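You operate a simulated robot arm through the tools that you are given. There is no shell and no other tool. Be economical: measure what you need, move in short steps, check, and stop when the job is done.

You run a simulated robot arm. Do the job below in one go: nothing can be reset, and whatever is moved stays where it is left.

JOB
Clamp the zone 3 strip, bend it to 15 degrees and back. From 200 mN keep it, else hold it.
Fine: knob at 0, then clamp open, before the strip comes out; green tray keeps, red tray holds.

The check looks at the end state, three seconds after you hand in, the way a careful person would. Anything else that was tipped, shoved, dropped, spilled or broken makes it a failure.

ROBOT AND FRAMES
A 7-joint arm with a two-finger parallel gripper, fixed in place. Base frame: the origin is at the foot of the arm, x ahead of it, y to its left, z up; the work surface is at about z = 0.87. Units: m, rad, N and s.
With the tool pointing down near the work surface it reaches from about 0.3 to 0.7 m from the base axis. Its first joint turns from -1.152 to 1.152 rad. Payload 1.57 kg.
The tool frame sits at the grasp point between the pads (the TCP): z along the fingers, y along the line on which they close. The tips reach 0.03 m beyond it. Largest opening 0.11 m; finger width 0.024, thickness 0.012; the body of the gripper, 0.048 by 0.112 m, starts 0.078 m behind the TCP.
Orientation is that of the tool frame in the base frame, as a unit quaternion [w, x, y, z]. With the fingers straight down and closing along the base's y, the tool's x points along the base's -x, its y along +y and its z along -z.

CONTROLS
- The arm moves only by the tool drive_tool. Its argument "plan" is a list that holds one entry, the list of rows, each a list of 7 numbers: the turn, a rotation vector about the tool's x, y, z in rad, then the shift along the tool's x, y, z in m, then the gripper command, from -1 (fully open) to 1 (shut), values between in proportion. In form: [[[ax, ay, az, tx, ty, tz, jaw], ...]]. A call has 1 to 20 rows; each row is the pose to reach, as a shift and turn from the pose commanded when the call began, along the tool's axes at that moment. Rows are played at 5 a second. More than 0.05 m and 0.15 rad between two rows, or a gripper value outside its range, and nothing of the call is played. Where a pose cannot be reached the arm comes as near as it can. A force on the tool above 80 N (or 10 N above the force at the start of the call, whichever is more), or a blocked arm, ends the call early, and 0.2 s more pass. Each finger travels about 0.108 m/s and halts on what it meets, pressing with about 26 N; the grip force reading is that of the motor and also rises with nothing between the fingers. The clock runs only during rows and for 0.2 s after the last one: add rows that repeat a pose to give the fingers time. The reply holds the time, the measured pose of the TCP, the force on the tool along the base axes, the opening and the grip force, in the units named above and with some noise, with the torque about the TCP (base axes, N m) and any sound that the robot's microphone picked up, and new pictures: "pictures" is both (left out), scene, wrist or none.
- Cameras (640 x 400 px; columns grow to the right, rows downward): "scene" is fixed at [0.1636, -0.3748, 1.4244]; the picture's right is [0.81, -0.58, 0.00], its down [-0.26, -0.37, -0.89] and it looks along [0.52, 0.73, -0.45] (base axes); focal length 340 px, centre (320, 200). "wrist" rides on the gripper at [0.07, 0.016, -0.141] in the tool frame; the picture's right is [-0.23, 0.97, 0.00], its down [-0.85, -0.20, -0.48] and it looks along [-0.47, -0.11, 0.88] (tool axes); focal length 222 px, centre (320, 200). There is no depth. A picture from a camera that has moved, and an enlarged one, comes with that camera's place and axes in the base frame and with its lens. The place of the scene camera against the robot may be out by one fixed shift of up to 0.018 m in any direction.
- zoom(camera, box): a new picture of the part [left, top, right, bottom] of that camera's present view, enlarged. No time passes.
- hand_in(): hands the job in; it is judged then, once.

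Go step by step. Nothing tells you positions but the pictures and the camera data: compare them with the known pose of the tool, close in by small moves and look again before you grip or let go. The budget is 120 turns and 200 pictures, counting those below and the enlarged ones. Unless the task says otherwise, let go and move clear before handing in, and close with one line.

The tools are called after "Emit:" by a JSON object that holds its "method" and its "body". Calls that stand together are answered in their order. drive_tool: Moves the arm, as the interface text tells. Its arguments: {"type":"object","properties":{"plan":{"type":"array","items":{"type":"array","items":{"type":"array","items":{"type":"number"}}}},"pictures":{"type":"string","enum":["both","scene","wrist","none"]}},"required":["plan"]} The other tools are called the same way: zoom (camera, box) takes an enlarged picture of a part of a camera's view; hand_in () hands the job in.

At the start:

```text
clock: 0.0
tool_pos: [0.4119, 0.1039, 1.2828]
tool_rot: [0.0, -0.002, 1.0, 0.0]
contact_force: [-0.1, 0.1, -0.2]
moment: [0.01, 0.01, -0.03]
grip_width: 0.1101
grasp_force: 0.0
```

scene: 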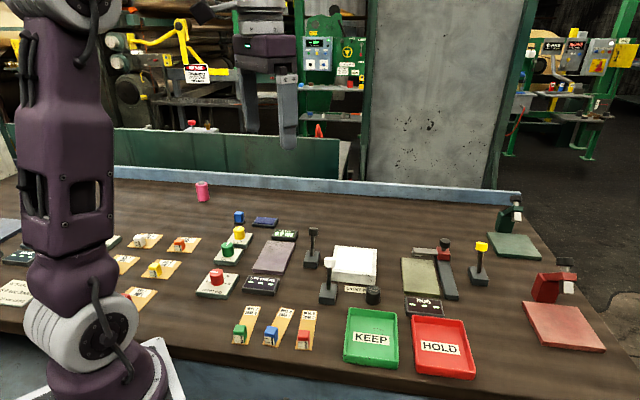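
wrist: 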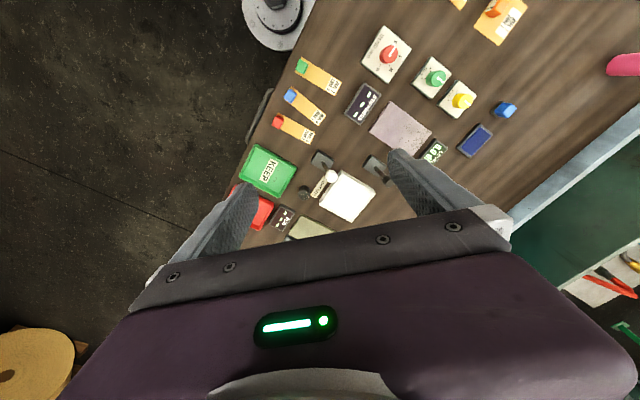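

I see a bench with many devices, strips on cards, and keep/hold trays. I'll zoom in for details first.

Emit:
{"method": "zoom", "body": {"camera": "scene", "box": [180, 200, 340, 300]}}

Emit:
{"method": "zoom", "body": {"camera": "scene", "box": [300, 220, 480, 332]}}

Emit:
{"method": "zoom", "body": {"camera": "scene", "box": [210, 290, 338, 370]}}

Emit:
{"method": "zoom", "body": {"camera": "scene", "box": [0, 210, 210, 341]}}

Emit:
{"method": "zoom", "body": {"camera": "wrist", "box": [230, 20, 550, 220]}}

Emit:
{"method": "zoom", "body": {"camera": "scene", "box": [430, 190, 640, 321]}}

```text
4.00 times, centred on (260, 250) of scene
camera zoom: at [0.1636, -0.3748, 1.4244], right [0.81, -0.58, 0.0], down [-0.26, -0.37, -0.89], along [0.52, 0.73, -0.45], focal length 1360 px, centre (560, 0)
```

zoom: 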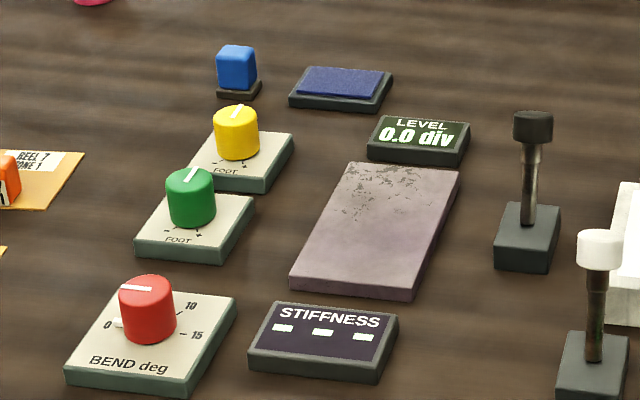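

```text
3.56 times, centred on (390, 276) of scene
camera zoom: at [0.1636, -0.3748, 1.4244], right [0.81, -0.58, 0.0], down [-0.26, -0.37, -0.89], along [0.52, 0.73, -0.45], focal length 1209 px, centre (71, -70)
```

zoom: 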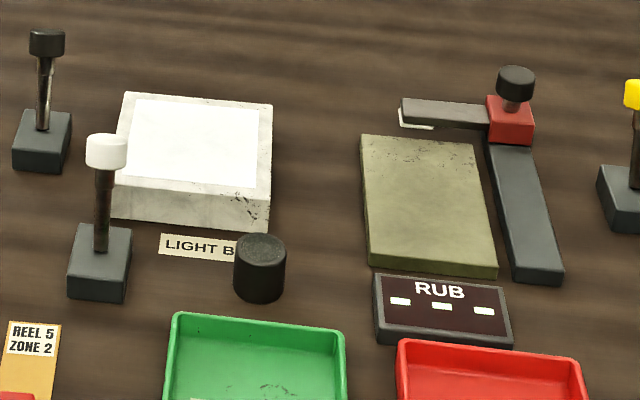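

```text
5.00 times, centred on (274, 330) of scene
camera zoom: at [0.1636, -0.3748, 1.4244], right [0.81, -0.58, 0.0], down [-0.26, -0.37, -0.89], along [0.52, 0.73, -0.45], focal length 1700 px, centre (550, -450)
```

zoom: 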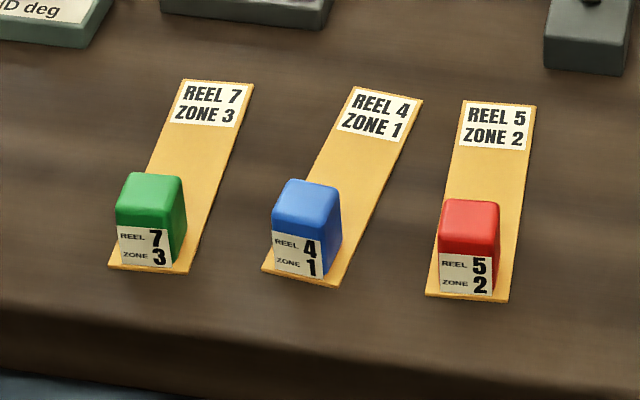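

```text
3.05 times, centred on (105, 276) of scene
camera zoom: at [0.1636, -0.3748, 1.4244], right [0.81, -0.58, 0.0], down [-0.26, -0.37, -0.89], along [0.52, 0.73, -0.45], focal length 1036 px, centre (975, -30)
```

zoom: 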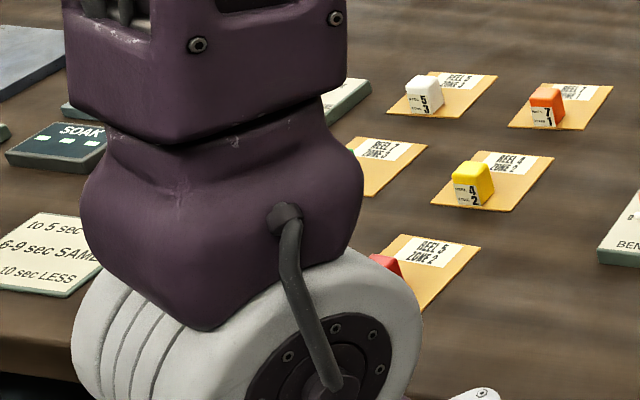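

```text
2.00 times, centred on (390, 120) of wrist
camera zoom: at [0.3408, 0.1207, 1.4253], right [0.22, 0.97, 0.0], down [0.86, -0.2, 0.48], along [0.47, -0.11, -0.88], focal length 444 px, centre (180, 360)
```

zoom: 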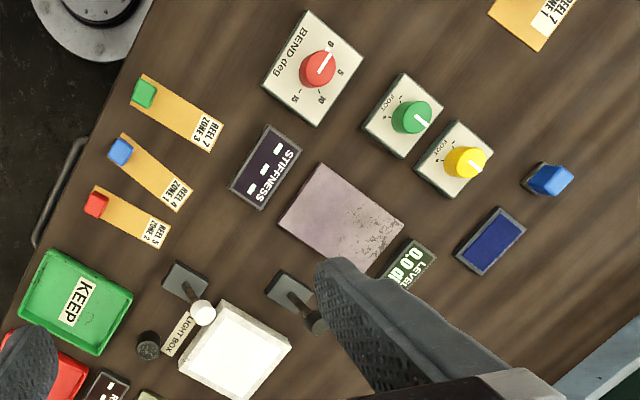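

```text
3.05 times, centred on (535, 256) of scene
camera zoom: at [0.1636, -0.3748, 1.4244], right [0.81, -0.58, 0.0], down [-0.26, -0.37, -0.89], along [0.52, 0.73, -0.45], focal length 1036 px, centre (-335, 31)
```

zoom: 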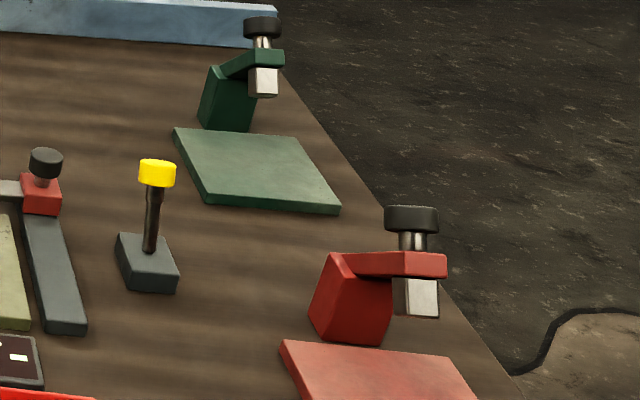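

The stiffness rig seems to be the purple plate with the LEVEL display, the red BEND knob, two FOOT knobs and the black lever. I'll move the camera closer to look at it.

Emit:
{"method": "drive_tool", "body": {"plan": [[[0, 0, 0, 0.01, 0.02, 0.03, -1], [0, 0, 0, 0.02, 0.04, 0.06, -1], [0, 0, 0, 0.03, 0.06, 0.09, -1], [0, 0, 0, 0.03, 0.08, 0.12, -1]]]}}

```text
clock: 1.0
tool_pos: [0.381, 0.1851, 1.1641]
tool_rot: [0.0, -0.002, 1.0, 0.0]
contact_force: [-1.3, -0.1, -0.1]
moment: [0.0, -0.01, 0.01]
grip_width: 0.1099
grasp_force: 0.0
camera wrist: at [0.3101, 0.201, 1.3053], right [0.22, 0.97, 0.0], down [0.86, -0.2, 0.48], along [0.47, -0.11, -0.88], focal length 222 px, centre (320, 200)
```

scene: 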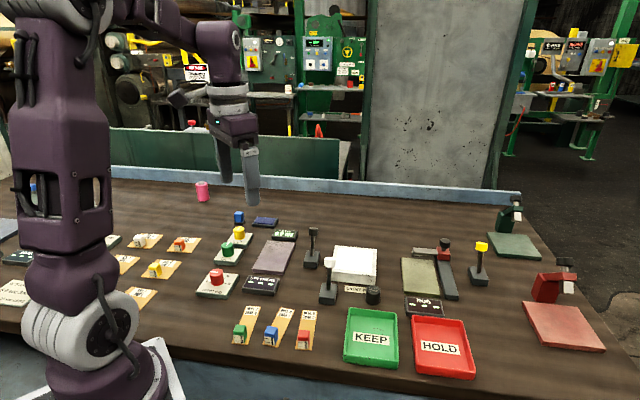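
wrist: 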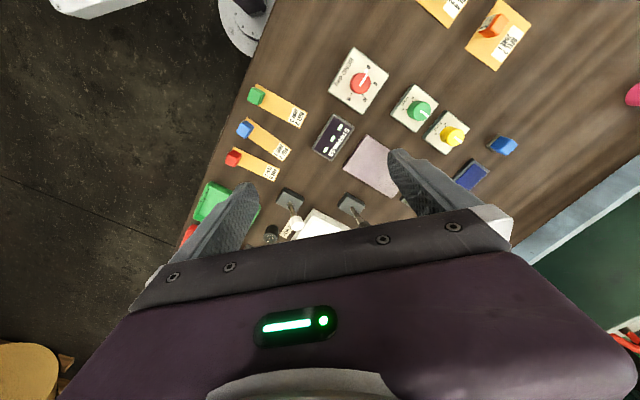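

Emit:
{"method": "zoom", "body": {"camera": "wrist", "box": [220, 30, 380, 130]}}

Emit:
{"method": "zoom", "body": {"camera": "wrist", "box": [300, 40, 480, 152]}}

Emit:
{"method": "zoom", "body": {"camera": "wrist", "box": [230, 120, 410, 232]}}

Emit:
{"method": "zoom", "body": {"camera": "scene", "box": [240, 220, 350, 310]}}

```text
4.00 times, centred on (300, 80) of wrist
camera zoom: at [0.3101, 0.201, 1.3053], right [0.22, 0.97, 0.0], down [0.86, -0.2, 0.48], along [0.47, -0.11, -0.88], focal length 888 px, centre (400, 680)
```

zoom: 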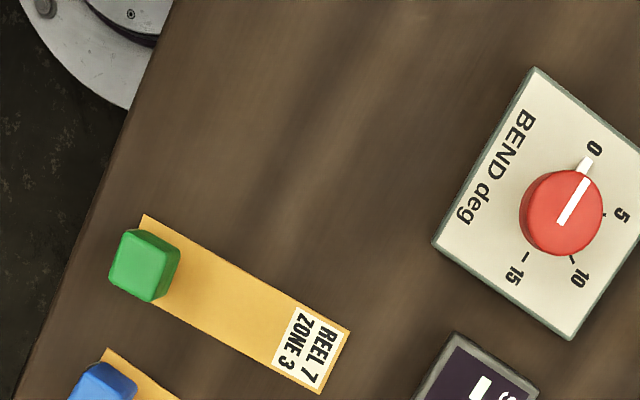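

```text
3.56 times, centred on (390, 96) of wrist
camera zoom: at [0.3101, 0.201, 1.3053], right [0.22, 0.97, 0.0], down [0.86, -0.2, 0.48], along [0.47, -0.11, -0.88], focal length 790 px, centre (71, 570)
```

zoom: 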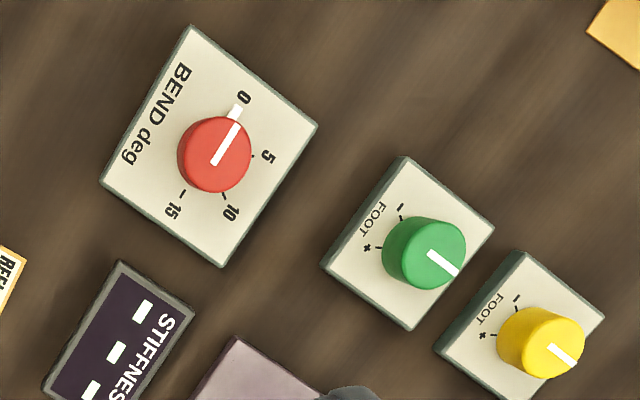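

```text
3.56 times, centred on (320, 176) of wrist
camera zoom: at [0.3101, 0.201, 1.3053], right [0.22, 0.97, 0.0], down [0.86, -0.2, 0.48], along [0.47, -0.11, -0.88], focal length 790 px, centre (320, 285)
```

zoom: 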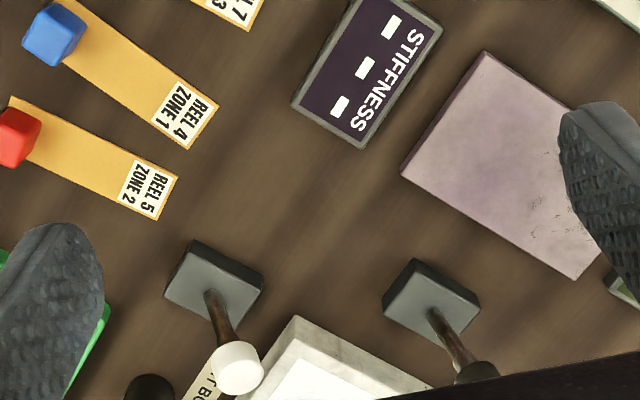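

```text
4.44 times, centred on (295, 265) of scene
camera zoom: at [0.1636, -0.3748, 1.4244], right [0.81, -0.58, 0.0], down [-0.26, -0.37, -0.89], along [0.52, 0.73, -0.45], focal length 1511 px, centre (431, -89)
```

zoom: 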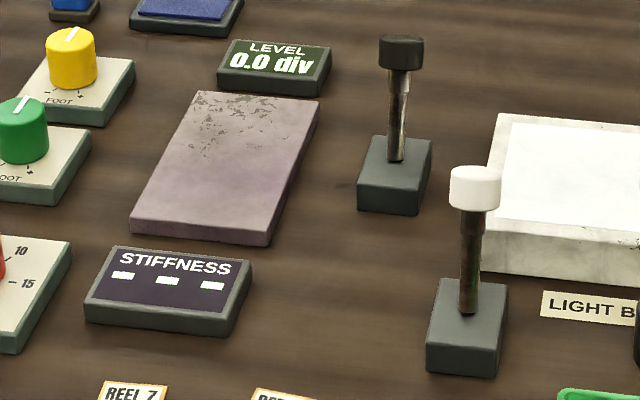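

The zone 3 strip (reel 7, green block) sits at about (0.311, 0.090), lying about 48° in yaw and parallel to the purple plate. I'll turn the gripper across it and hover.

Emit:
{"method": "drive_tool", "body": {"plan": [[[0, 0, -0.139, 0.012, -0.016, 0.024, -0.5], [0, 0, -0.278, 0.024, -0.032, 0.048, 0], [0, 0, -0.417, 0.036, -0.048, 0.072, 0.1], [0, 0, -0.556, 0.048, -0.064, 0.096, 0.1], [0, 0, -0.695, 0.06, -0.08, 0.12, 0.1], [0, 0, -0.834, 0.069, -0.093, 0.144, 0.1], [0, 0, -0.834, 0.069, -0.093, 0.144, 0.1]]]}}

```text
clock: 2.6
tool_pos: [0.314, 0.0903, 1.0184]
tool_rot: [0.0, -0.408, 0.913, 0.001]
contact_force: [0.9, -0.6, -1.1]
moment: [0.02, 0.01, -0.01]
grip_width: 0.0494
grasp_force: 0.0
camera wrist: at [0.2534, 0.05, 1.1607], right [-0.57, 0.82, 0.0], down [0.72, 0.5, 0.48], along [0.39, 0.27, -0.88], focal length 222 px, centre (320, 200)
```

scene: 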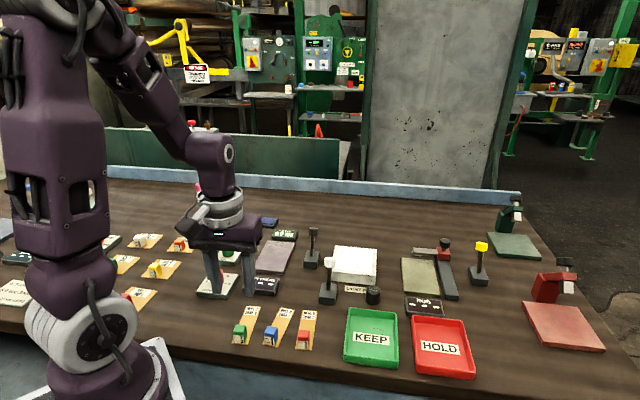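
wrist: 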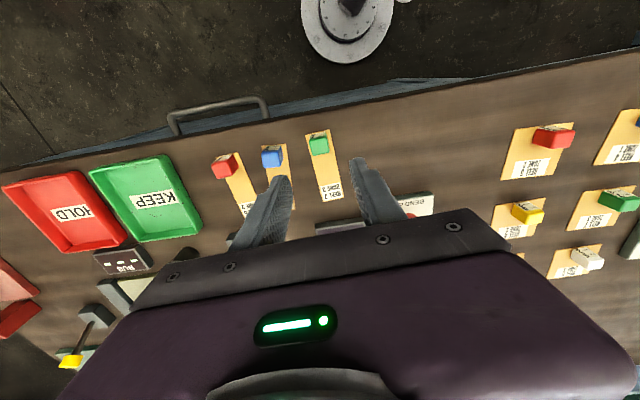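

Emit:
{"method": "zoom", "body": {"camera": "wrist", "box": [200, 110, 440, 260]}}

Emit:
{"method": "zoom", "body": {"camera": "wrist", "box": [480, 100, 640, 290]}}

```text
2.67 times, centred on (320, 185) of wrist
camera zoom: at [0.2534, 0.05, 1.1607], right [-0.57, 0.82, 0.0], down [0.72, 0.5, 0.48], along [0.39, 0.27, -0.88], focal length 592 px, centre (320, 240)
```

zoom: 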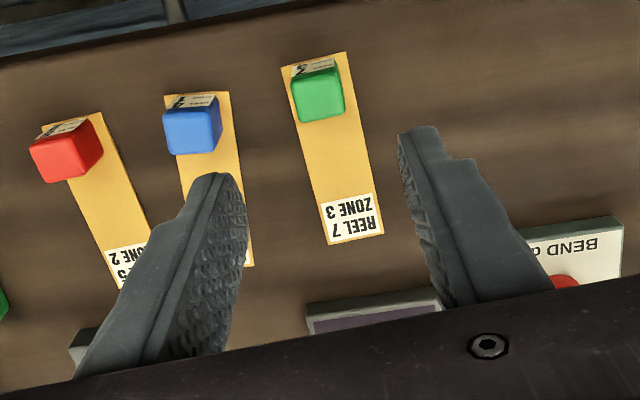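

```text
2.11 times, centred on (560, 195) of wrist
camera zoom: at [0.2534, 0.05, 1.1607], right [-0.57, 0.82, 0.0], down [0.72, 0.5, 0.48], along [0.39, 0.27, -0.88], focal length 468 px, centre (-185, 210)
```

zoom: 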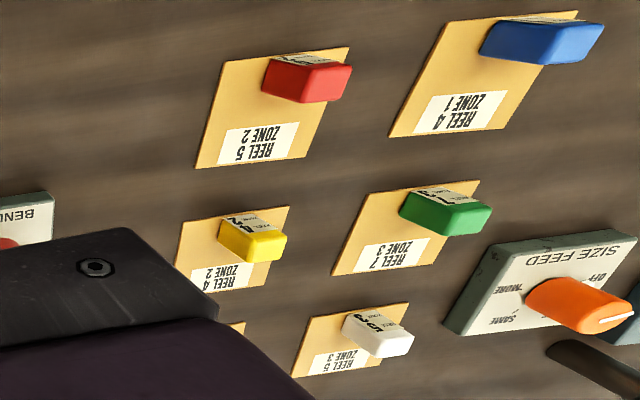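

Hovering almost over the green block. I'll descend partway and check alignment.

Emit:
{"method": "drive_tool", "body": {"plan": [[[0, 0, 0.02, 0.004, 0, 0.03, 0.1], [0, 0, 0.02, 0.004, 0, 0.06, 0.1], [0, 0, 0.02, 0.004, 0, 0.083, 0.1], [0, 0, 0.02, 0.004, 0, 0.083, 0.1]]]}}

Emit:
{"method": "zoom", "body": {"camera": "scene", "box": [180, 270, 340, 370]}}

```text
clock: 3.6
tool_pos: [0.3116, 0.0875, 0.9362]
tool_rot: [0.0, -0.397, 0.918, 0.0]
contact_force: [-0.5, -0.8, 0.6]
moment: [-0.01, 0.03, 0.01]
grip_width: 0.0495
grasp_force: 0.0
camera wrist: at [0.2494, 0.0483, 1.0782], right [-0.55, 0.83, 0.0], down [0.73, 0.49, 0.48], along [0.4, 0.27, -0.88], focal length 222 px, centre (320, 200)
```

scene: 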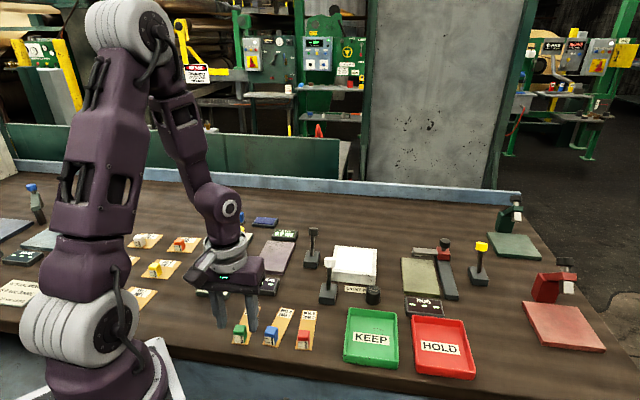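
wrist: 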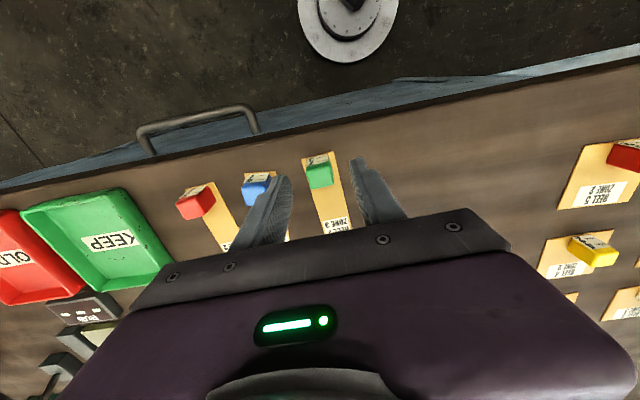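

```text
4.00 times, centred on (260, 320) of scene
camera zoom: at [0.1636, -0.3748, 1.4244], right [0.81, -0.58, 0.0], down [-0.26, -0.37, -0.89], along [0.52, 0.73, -0.45], focal length 1360 px, centre (560, -280)
```

zoom: 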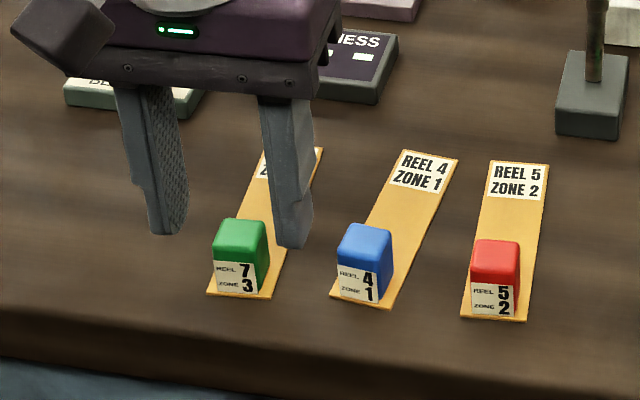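

Aligned. Descend and grip the green block.

Emit:
{"method": "drive_tool", "body": {"plan": [[[0, 0, 0, 0.001, 0, 0.015, 0.1], [0, 0, 0, 0.001, 0, 0.027, 0.1], [0, 0, 0, 0.001, 0, 0.027, 0.5], [0, 0, 0, 0.001, 0, 0.027, 1], [0, 0, 0, 0.001, 0, 0.027, 1], [0, 0, 0, 0.001, 0, 0.027, 1]]]}}

Emit:
{"method": "zoom", "body": {"camera": "scene", "box": [180, 270, 340, 370]}}

```text
clock: 5.0
tool_pos: [0.3101, 0.0863, 0.9084]
tool_rot: [-0.001, -0.398, 0.918, 0.0]
contact_force: [0.2, 0.0, -0.1]
moment: [-0.03, -0.01, 0.03]
grip_width: 0.0207
grasp_force: 25.4
camera wrist: at [0.2491, 0.0479, 1.051], right [-0.55, 0.83, 0.0], down [0.73, 0.49, 0.48], along [0.4, 0.27, -0.88], focal length 222 px, centre (320, 200)
```

scene: 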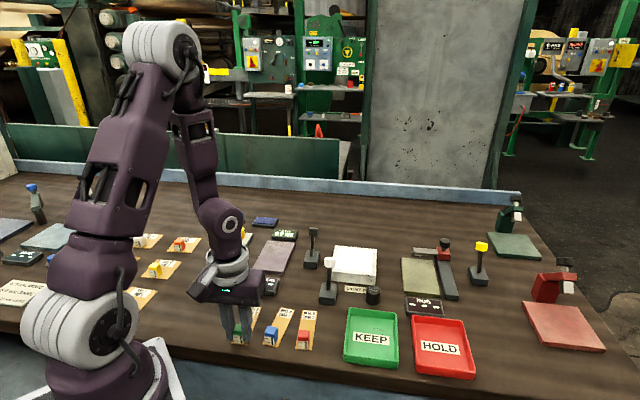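
wrist: 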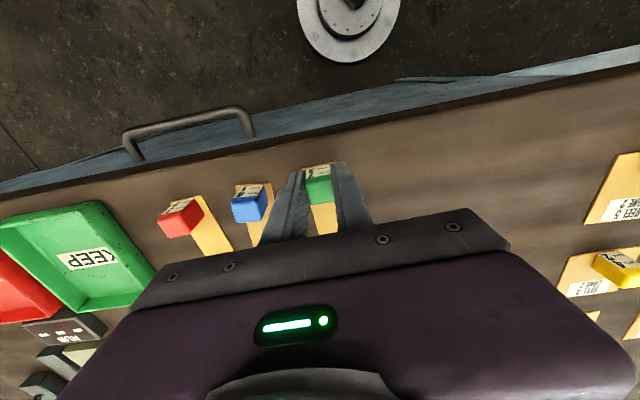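

```text
4.00 times, centred on (260, 320) of scene
camera zoom: at [0.1636, -0.3748, 1.4244], right [0.81, -0.58, 0.0], down [-0.26, -0.37, -0.89], along [0.52, 0.73, -0.45], focal length 1360 px, centre (560, -280)
```

zoom: 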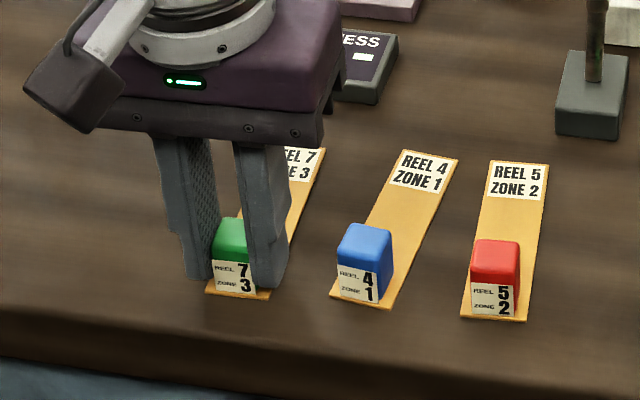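

Gripped. Lift and see whether the strip comes along.

Emit:
{"method": "drive_tool", "body": {"plan": [[[0, 0, 0, 0.001, 0, 0.01, 1], [0, 0, 0, 0.001, 0, -0.02, 1], [0, 0, 0, 0.001, 0, -0.05, 1], [0, 0, 0, 0.001, 0, -0.08, 1]]]}}

Emit:
{"method": "zoom", "body": {"camera": "scene", "box": [180, 270, 340, 370]}}

```text
clock: 6.0
tool_pos: [0.3093, 0.0859, 0.988]
tool_rot: [0.0, -0.397, 0.918, 0.0]
contact_force: [0.1, 0.2, 0.2]
moment: [-0.03, -0.01, -0.01]
grip_width: 0.0209
grasp_force: 25.9
camera wrist: at [0.2486, 0.0477, 1.131], right [-0.55, 0.83, 0.0], down [0.73, 0.49, 0.48], along [0.4, 0.27, -0.88], focal length 222 px, centre (320, 200)
```

scene: 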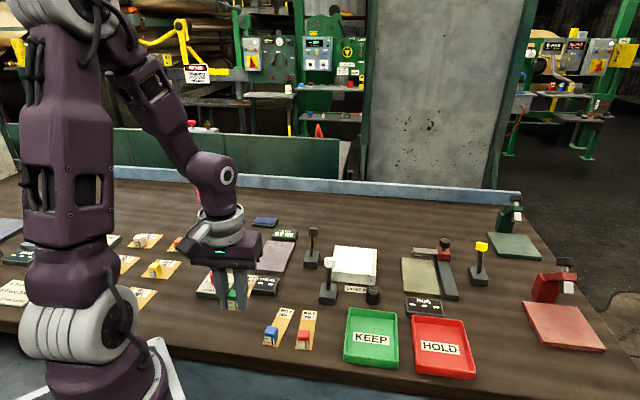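
wrist: 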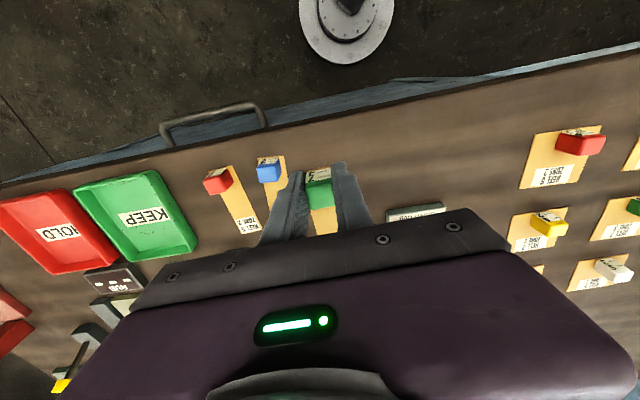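

```text
4.00 times, centred on (260, 320) of scene
camera zoom: at [0.1636, -0.3748, 1.4244], right [0.81, -0.58, 0.0], down [-0.26, -0.37, -0.89], along [0.52, 0.73, -0.45], focal length 1360 px, centre (560, -280)
```

zoom: 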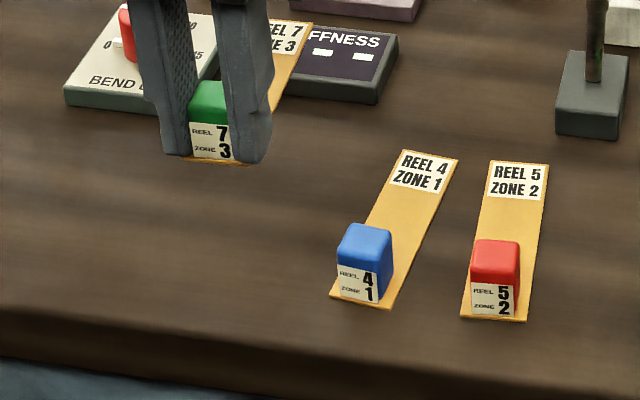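

The strip comes as one piece with the block. I'll carry it diagonally over the purple plate and look before placing.

Emit:
{"method": "drive_tool", "body": {"plan": [[[0, 0, 0, -0.035, 0, -0.02, 1], [0, 0, 0, -0.075, 0, -0.02, 1], [0, 0, 0, -0.115, 0, -0.02, 1], [0, 0, 0, -0.155, 0, -0.02, 1], [0, 0, 0, -0.195, 0, -0.02, 1], [0, 0, 0, -0.227, 0, -0.02, 1], [0, 0, 0, -0.227, 0, -0.02, 1]]]}}

Emit:
{"method": "zoom", "body": {"camera": "scene", "box": [200, 200, 360, 300]}}

Emit:
{"method": "zoom", "body": {"camera": "wrist", "box": [200, 100, 440, 250]}}

```text
clock: 7.6
tool_pos: [0.466, 0.252, 1.0087]
tool_rot: [0.001, -0.397, 0.918, 0.0]
contact_force: [0.5, -0.7, -0.8]
moment: [0.05, 0.0, -0.02]
grip_width: 0.0209
grasp_force: 26.2
camera wrist: at [0.4051, 0.2129, 1.1511], right [-0.55, 0.83, 0.0], down [0.73, 0.49, 0.48], along [0.4, 0.27, -0.88], focal length 222 px, centre (320, 200)
```

scene: 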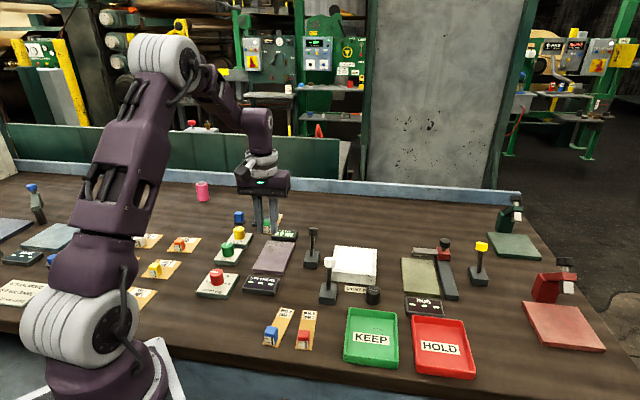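
wrist: 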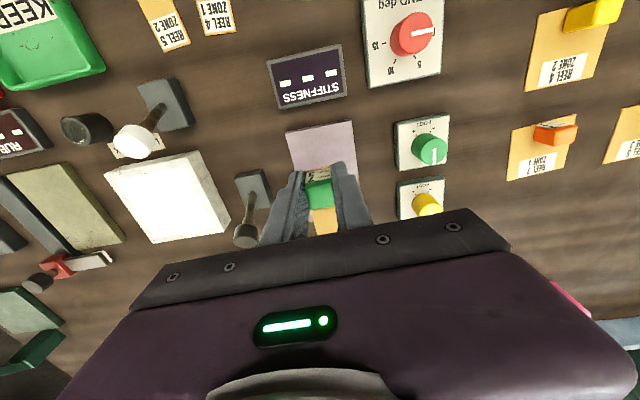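

```text
4.00 times, centred on (280, 250) of scene
camera zoom: at [0.1636, -0.3748, 1.4244], right [0.81, -0.58, 0.0], down [-0.26, -0.37, -0.89], along [0.52, 0.73, -0.45], focal length 1360 px, centre (480, 0)
```

zoom: 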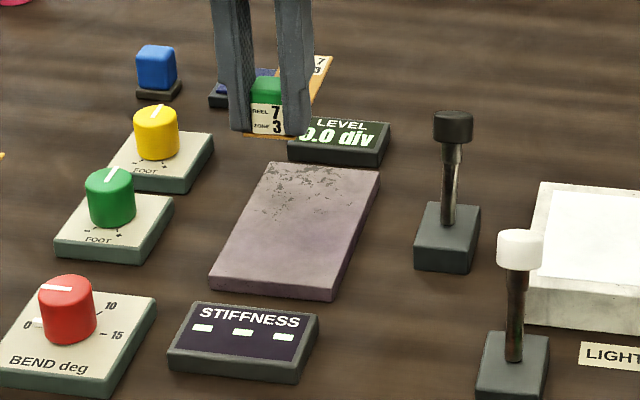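

```text
2.67 times, centred on (320, 175) of wrist
camera zoom: at [0.4051, 0.2129, 1.1511], right [-0.55, 0.83, 0.0], down [0.73, 0.49, 0.48], along [0.4, 0.27, -0.88], focal length 592 px, centre (320, 267)
```

zoom: 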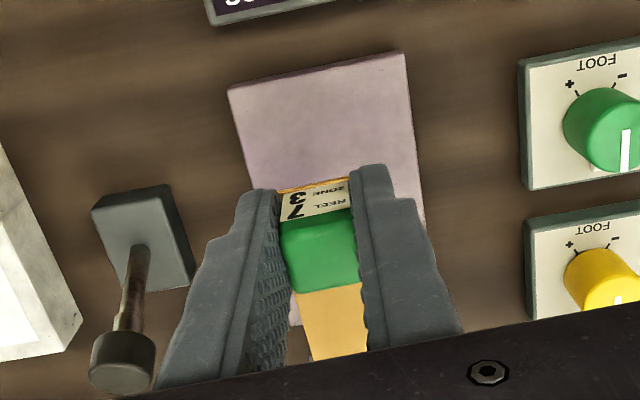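

The strip is over the plate, about 3 mm off laterally and 1.5° off in yaw. I'll correct that and lower close to the plate.

Emit:
{"method": "drive_tool", "body": {"plan": [[[0, 0, 0.026, 0.001, 0.003, 0.03, 1], [0, 0, 0.026, 0.001, 0.003, 0.06, 1], [0, 0, 0.026, 0.001, 0.003, 0.075, 1], [0, 0, 0.026, 0.001, 0.003, 0.079, 1]]]}}

Emit:
{"method": "zoom", "body": {"camera": "scene", "box": [200, 200, 360, 300]}}

```text
clock: 8.6
tool_pos: [0.4613, 0.2519, 0.9286]
tool_rot: [0.0, -0.385, 0.923, 0.0]
contact_force: [0.2, 0.9, -0.8]
moment: [0.0, -0.02, 0.01]
grip_width: 0.0207
grasp_force: 26.1
camera wrist: at [0.3995, 0.2157, 1.0722], right [-0.53, 0.85, 0.0], down [0.74, 0.47, 0.48], along [0.41, 0.26, -0.88], focal length 222 px, centre (320, 200)
```

scene: 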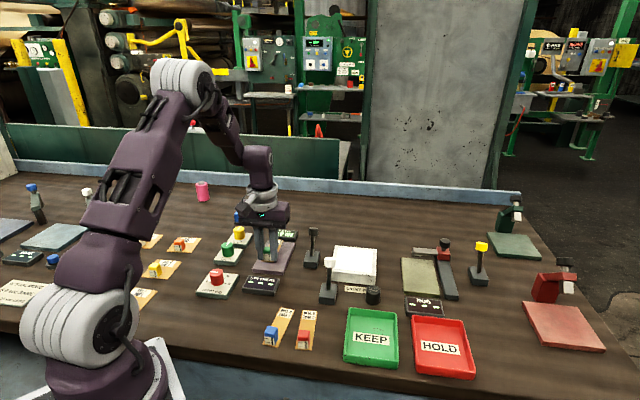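
wrist: 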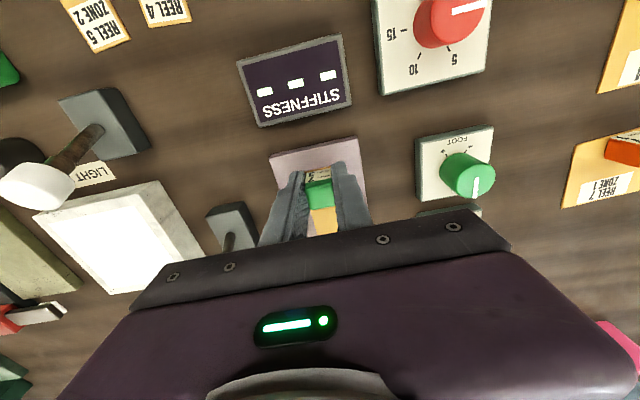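

```text
4.00 times, centred on (280, 250) of scene
camera zoom: at [0.1636, -0.3748, 1.4244], right [0.81, -0.58, 0.0], down [-0.26, -0.37, -0.89], along [0.52, 0.73, -0.45], focal length 1360 px, centre (480, 0)
```

zoom: 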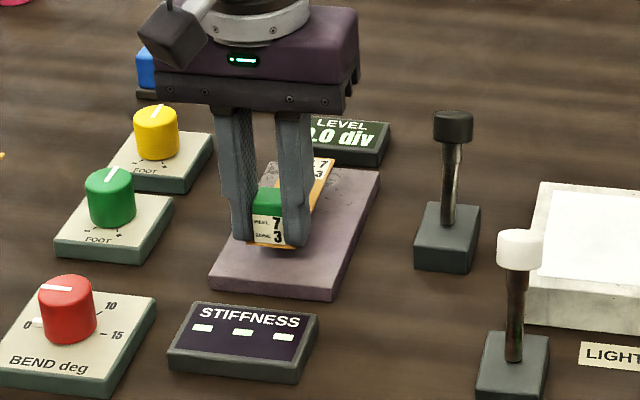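

Nearly down; I'll lower in small steps until contact.

Emit:
{"method": "drive_tool", "body": {"plan": [[[0, 0, 0, 0, 0, 0.003, 1], [0, 0, 0, 0, 0, 0.006, 1], [0, 0, 0, 0, 0, 0.008, 1]]], "pictures": "none"}}

Emit:
{"method": "zoom", "body": {"camera": "scene", "box": [230, 220, 310, 270]}}

```text
clock: 9.4
tool_pos: [0.4618, 0.2539, 0.9224]
tool_rot: [0.001, -0.385, 0.923, 0.0]
contact_force: [-0.7, 0.1, -0.4]
moment: [0.02, -0.01, 0.0]
grip_width: 0.0209
grasp_force: 26.2
```

```text
8.00 times, centred on (270, 245) of scene
camera zoom: at [0.1636, -0.3748, 1.4244], right [0.81, -0.58, 0.0], down [-0.26, -0.37, -0.89], along [0.52, 0.73, -0.45], focal length 2719 px, centre (720, -160)
```

zoom: 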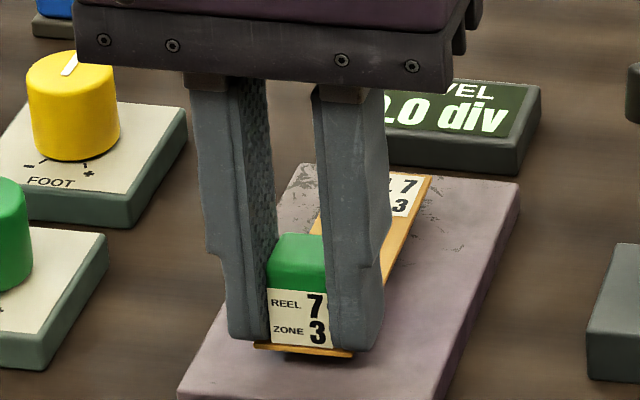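

Emit:
{"method": "drive_tool", "body": {"plan": [[[0, 0, 0, 0, 0, 0.002, 1], [0, 0, 0, 0, 0, 0.003, 1], [0, 0, 0, 0, 0, 0.003, 1]]], "pictures": "none"}}

Emit:
{"method": "zoom", "body": {"camera": "scene", "box": [230, 220, 310, 270]}}

```text
clock: 10.2
tool_pos: [0.4613, 0.2526, 0.9203]
tool_rot: [0.0, -0.385, 0.923, 0.0]
contact_force: [0.5, 0.7, -0.1]
moment: [-0.01, -0.05, 0.0]
grip_width: 0.0209
grasp_force: 25.7
```

```text
8.00 times, centred on (270, 245) of scene
camera zoom: at [0.1636, -0.3748, 1.4244], right [0.81, -0.58, 0.0], down [-0.26, -0.37, -0.89], along [0.52, 0.73, -0.45], focal length 2719 px, centre (720, -160)
```

zoom: 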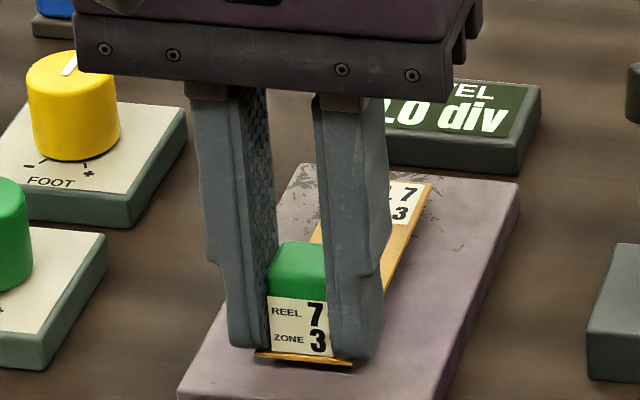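

Emit:
{"method": "drive_tool", "body": {"plan": [[[0, 0, 0, 0, 0, 0.001, 1], [0, 0, 0, 0, 0, 0.002, 1], [0, 0, 0, 0, 0, 0.002, 1]]], "pictures": "none"}}

Emit:
{"method": "zoom", "body": {"camera": "scene", "box": [230, 220, 310, 270]}}

```text
clock: 11.0
tool_pos: [0.4617, 0.2535, 0.9177]
tool_rot: [0.0, -0.385, 0.923, 0.0]
contact_force: [-0.3, -0.3, -0.4]
moment: [0.01, 0.0, 0.02]
grip_width: 0.0209
grasp_force: 26.6
```

```text
8.00 times, centred on (270, 245) of scene
camera zoom: at [0.1636, -0.3748, 1.4244], right [0.81, -0.58, 0.0], down [-0.26, -0.37, -0.89], along [0.52, 0.73, -0.45], focal length 2719 px, centre (720, -160)
```

zoom: 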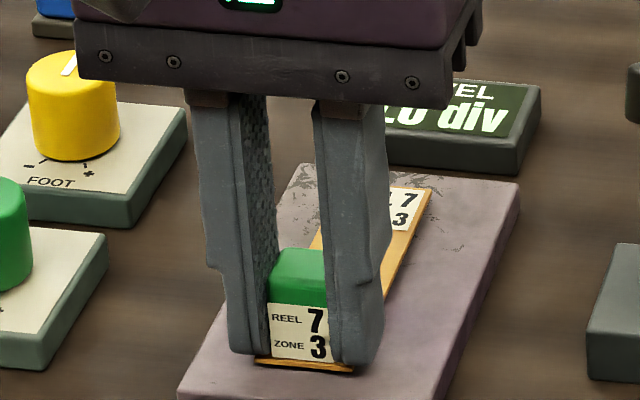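

Emit:
{"method": "drive_tool", "body": {"plan": [[[0, 0, 0, 0, 0, 0.001, 1], [0, 0, 0, 0, 0, 0.002, 1], [0, 0, 0, 0, 0, 0.002, 1]]], "pictures": "none"}}

Emit:
{"method": "zoom", "body": {"camera": "scene", "box": [230, 220, 310, 270]}}

```text
clock: 11.8
tool_pos: [0.4623, 0.2528, 0.9143]
tool_rot: [-0.001, -0.385, 0.923, 0.0]
contact_force: [0.0, 0.0, -0.7]
moment: [-0.01, 0.0, 0.01]
grip_width: 0.0205
grasp_force: 26.2
```

```text
8.00 times, centred on (270, 245) of scene
camera zoom: at [0.1636, -0.3748, 1.4244], right [0.81, -0.58, 0.0], down [-0.26, -0.37, -0.89], along [0.52, 0.73, -0.45], focal length 2719 px, centre (720, -160)
```

zoom: 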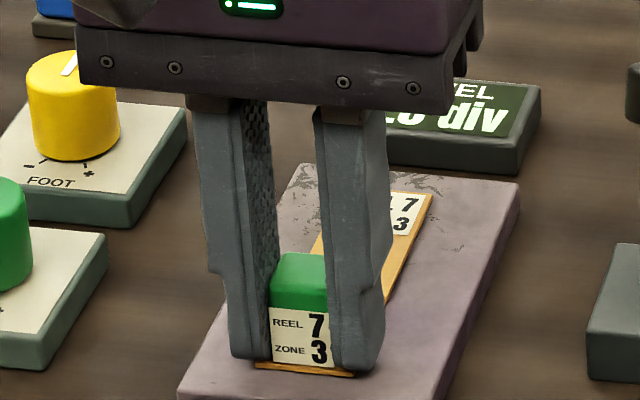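

Emit:
{"method": "drive_tool", "body": {"plan": [[[0, 0, 0, 0, 0, 0.001, 1], [0, 0, 0, 0, 0, 0.0015, 1], [0, 0, 0, 0, 0, 0.0015, 1]]], "pictures": "none"}}

Emit:
{"method": "zoom", "body": {"camera": "scene", "box": [230, 220, 310, 270]}}

```text
clock: 12.6
tool_pos: [0.4612, 0.2535, 0.913]
tool_rot: [0.001, -0.386, 0.923, 0.0]
contact_force: [-1.6, -0.1, 9.3]
moment: [-0.07, 0.06, 0.02]
grip_width: 0.0208
grasp_force: 26.0
```

```text
8.00 times, centred on (270, 245) of scene
camera zoom: at [0.1635, -0.3749, 1.4244], right [0.81, -0.58, 0.0], down [-0.26, -0.37, -0.89], along [0.52, 0.73, -0.45], focal length 2719 px, centre (720, -160)
```

zoom: 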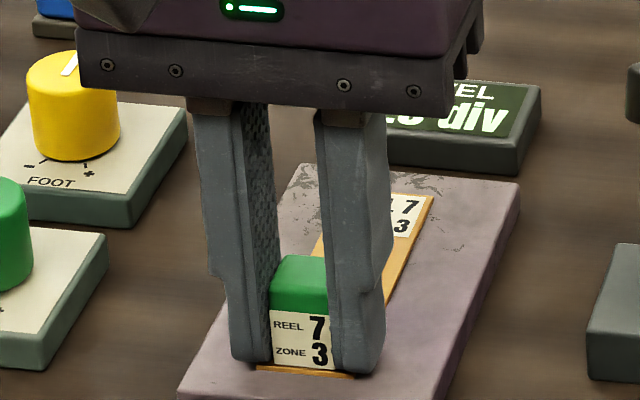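

Contact made. Release and rise.

Emit:
{"method": "drive_tool", "body": {"plan": [[[0, 0, 0, 0, 0, -0.001, 1], [0, 0, 0, 0, 0, -0.001, 0.4], [0, 0, 0, 0, 0, -0.001, 0.1], [0, 0, 0, 0, 0, -0.001, 0.1], [0, 0, 0, 0, 0, -0.03, 0.1], [0, 0, 0, 0, 0, -0.07, 0.1], [0, 0, 0, 0, 0, -0.11, 0.1]]]}}

Emit:
{"method": "zoom", "body": {"camera": "scene", "box": [200, 200, 360, 300]}}

Emit:
{"method": "zoom", "body": {"camera": "wrist", "box": [200, 50, 520, 250]}}

```text
clock: 14.2
tool_pos: [0.4612, 0.2522, 1.0239]
tool_rot: [0.0, -0.385, 0.923, 0.0]
contact_force: [-0.4, 0.5, 0.3]
moment: [0.0, 0.01, 0.02]
grip_width: 0.0495
grasp_force: 0.0
camera wrist: at [0.3995, 0.2147, 1.1667], right [-0.53, 0.85, 0.0], down [0.74, 0.47, 0.48], along [0.41, 0.25, -0.88], focal length 222 px, centre (320, 200)
```

scene: 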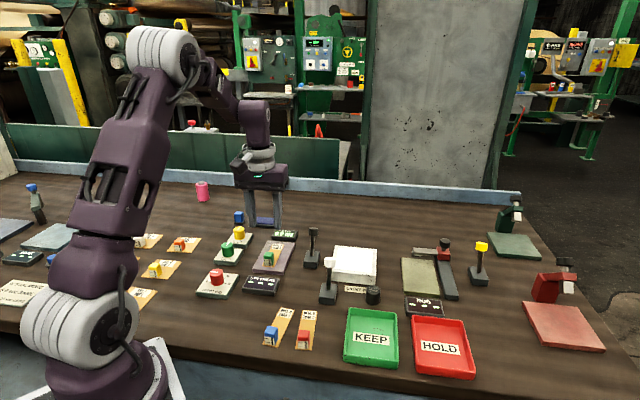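
wrist: 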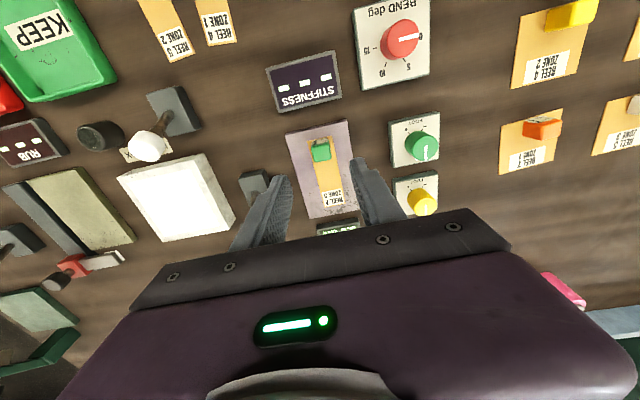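

```text
4.00 times, centred on (280, 250) of scene
camera zoom: at [0.1636, -0.3748, 1.4244], right [0.81, -0.58, 0.0], down [-0.26, -0.37, -0.89], along [0.52, 0.73, -0.45], focal length 1360 px, centre (480, 0)
```

zoom: 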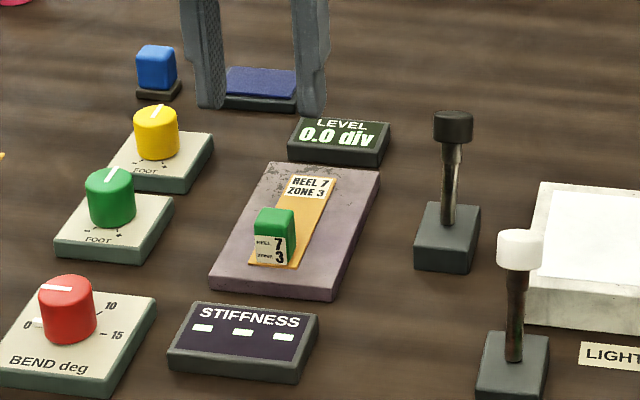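

```text
2.00 times, centred on (360, 150) of wrist
camera zoom: at [0.3995, 0.2147, 1.1667], right [-0.53, 0.85, 0.0], down [0.74, 0.47, 0.48], along [0.41, 0.25, -0.88], focal length 444 px, centre (240, 300)
```

zoom: 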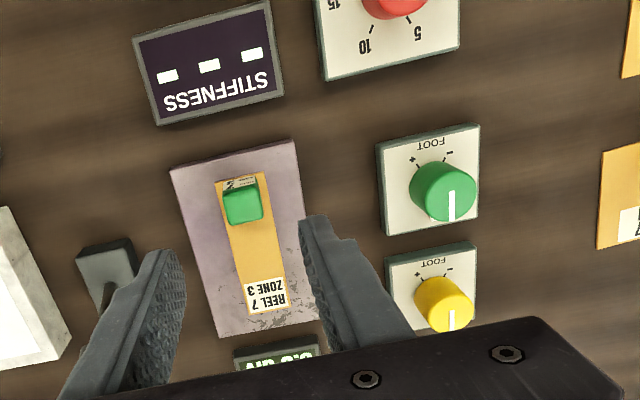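

The strip sits centred on the plate. The black lever beside the plate (knob at about (0.577, 0.227, 0.95), leaning away) should be the clamp. I'll move closed fingers behind its knob and look.

Emit:
{"method": "drive_tool", "body": {"plan": [[[0, 0, 0, 0, 0, -0.03, 0.6], [0, 0, 0, -0.03, -0.025, -0.03, 1], [0, 0, 0, -0.055, -0.05, -0.03, 1], [0, 0, 0, -0.08, -0.075, -0.03, 1], [0, 0, 0, -0.108, -0.1, -0.03, 1], [0, 0, 0, -0.108, -0.1, -0.03, 1]]]}}

Emit:
{"method": "zoom", "body": {"camera": "scene", "box": [240, 190, 400, 290]}}

Emit:
{"method": "zoom", "body": {"camera": "wrist", "box": [200, 80, 440, 230]}}

```text
clock: 15.6
tool_pos: [0.6077, 0.2597, 1.0539]
tool_rot: [-0.001, -0.386, 0.922, 0.001]
contact_force: [-0.3, 0.9, 0.0]
moment: [0.03, -0.03, 0.04]
grip_width: 0.0002
grasp_force: 21.5
camera wrist: at [0.5464, 0.2219, 1.1958], right [-0.53, 0.85, 0.0], down [0.74, 0.47, 0.48], along [0.41, 0.25, -0.88], focal length 222 px, centre (320, 200)
```

scene: 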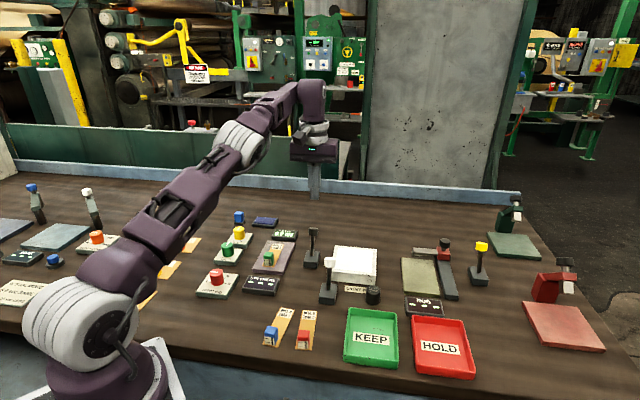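
wrist: 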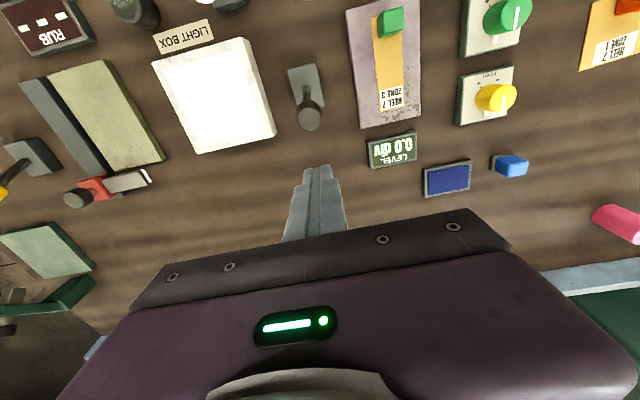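

```text
4.00 times, centred on (320, 240) of scene
camera zoom: at [0.1636, -0.3748, 1.4244], right [0.81, -0.58, 0.0], down [-0.26, -0.37, -0.89], along [0.52, 0.73, -0.45], focal length 1360 px, centre (320, 40)
```

zoom: 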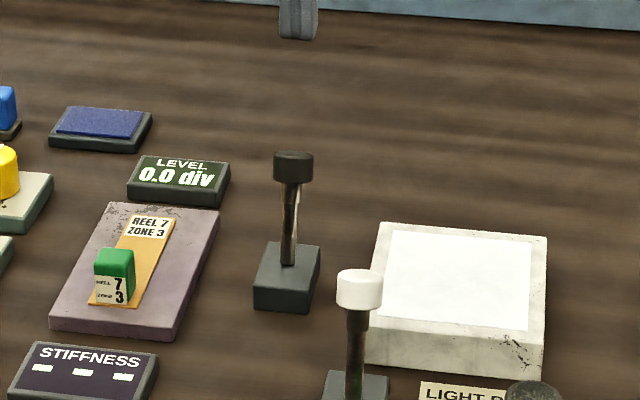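

```text
2.67 times, centred on (320, 155) of wrist
camera zoom: at [0.5464, 0.2219, 1.1958], right [-0.53, 0.85, 0.0], down [0.74, 0.47, 0.48], along [0.41, 0.25, -0.88], focal length 592 px, centre (320, 320)
```

zoom: 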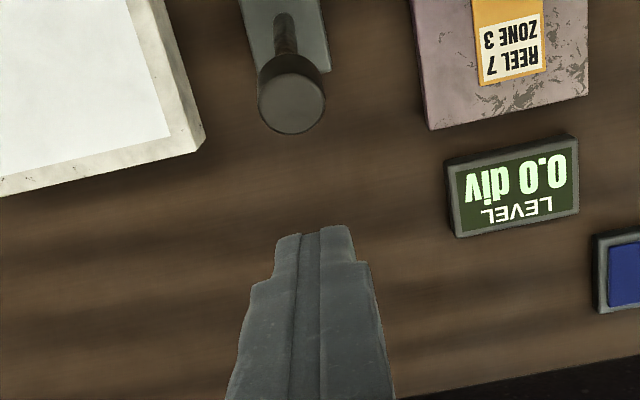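

The knob is about 4 cm ahead of the fingers. I'll descend behind it and pull a bit towards the robot.

Emit:
{"method": "drive_tool", "body": {"plan": [[[0, 0, 0, 0, -0.003, 0.04, 1], [0, 0, 0, 0, -0.003, 0.08, 1], [0, 0, 0, 0, -0.003, 0.094, 1], [0, 0, 0, 0.01, -0.003, 0.094, 1], [0, 0, 0, 0.02, -0.003, 0.094, 1], [0, 0, 0, 0.03, -0.003, 0.094, 1]]]}}

Emit:
{"method": "zoom", "body": {"camera": "scene", "box": [240, 190, 400, 290]}}

```text
clock: 17.0
tool_pos: [0.5891, 0.2356, 0.9604]
tool_rot: [0.0, -0.385, 0.923, 0.0]
contact_force: [-0.4, 0.3, -0.1]
moment: [-0.02, 0.02, 0.01]
grip_width: 0.0
grasp_force: 21.6
camera wrist: at [0.5277, 0.1986, 1.1019], right [-0.53, 0.85, 0.0], down [0.74, 0.47, 0.48], along [0.41, 0.26, -0.88], focal length 222 px, centre (320, 200)
```

scene: 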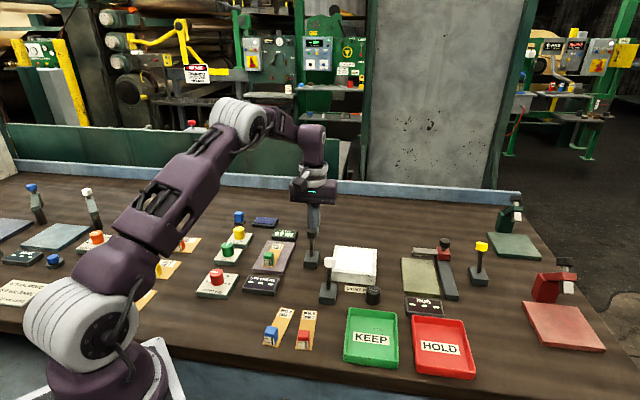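
wrist: 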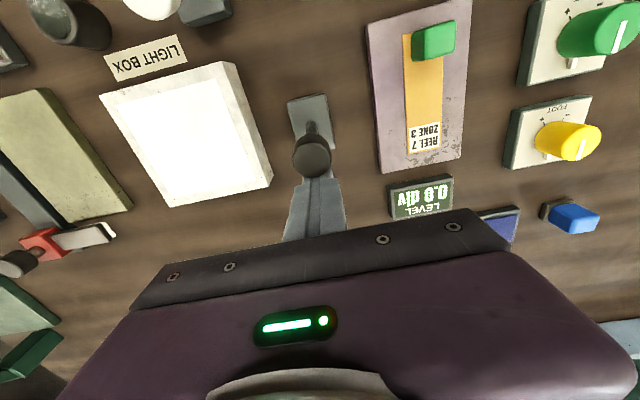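

```text
4.00 times, centred on (320, 240) of scene
camera zoom: at [0.1636, -0.3748, 1.4244], right [0.81, -0.58, 0.0], down [-0.26, -0.37, -0.89], along [0.52, 0.73, -0.45], focal length 1360 px, centre (320, 40)
```

zoom: 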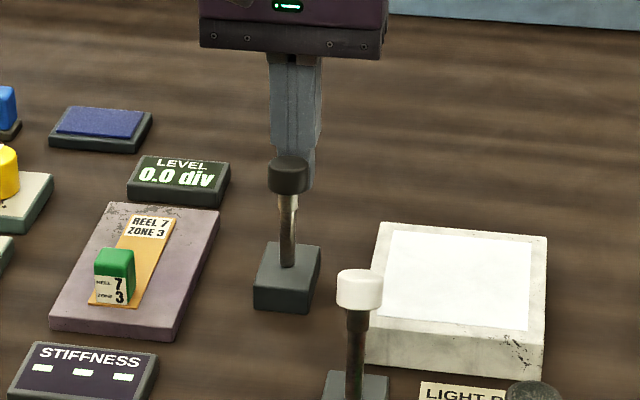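

Knob is being touched. Pull further.

Emit:
{"method": "drive_tool", "body": {"plan": [[[0, 0, 0, 0.008, 0, 0, 1], [0, 0, 0, 0.016, 0, 0, 1], [0, 0, 0, 0.024, 0, 0, 1], [0, 0, 0, 0.03, 0, 0, 1]]]}}

Emit:
{"method": "zoom", "body": {"camera": "scene", "box": [240, 190, 400, 290]}}

```text
clock: 18.0
tool_pos: [0.5679, 0.2145, 0.9595]
tool_rot: [0.001, -0.385, 0.923, 0.0]
contact_force: [-0.8, 0.3, 0.3]
moment: [-0.04, 0.03, -0.02]
grip_width: 0.0
grasp_force: 21.0
camera wrist: at [0.5068, 0.1771, 1.1019], right [-0.53, 0.85, 0.0], down [0.74, 0.47, 0.48], along [0.41, 0.26, -0.88], focal length 222 px, centre (320, 200)
```

scene: 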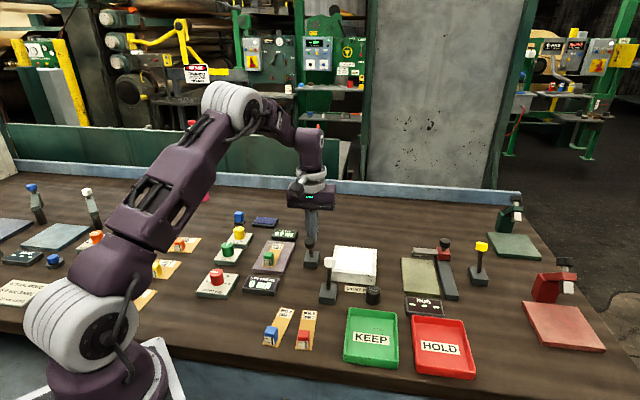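
wrist: 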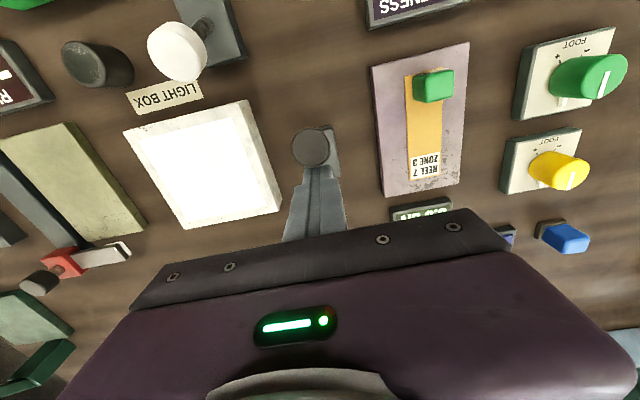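

```text
4.00 times, centred on (320, 240) of scene
camera zoom: at [0.1636, -0.3748, 1.4244], right [0.81, -0.58, 0.0], down [-0.26, -0.37, -0.89], along [0.52, 0.73, -0.45], focal length 1360 px, centre (320, 40)
```

zoom: 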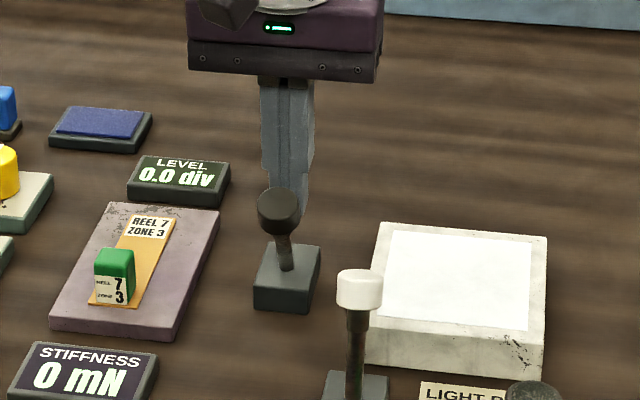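

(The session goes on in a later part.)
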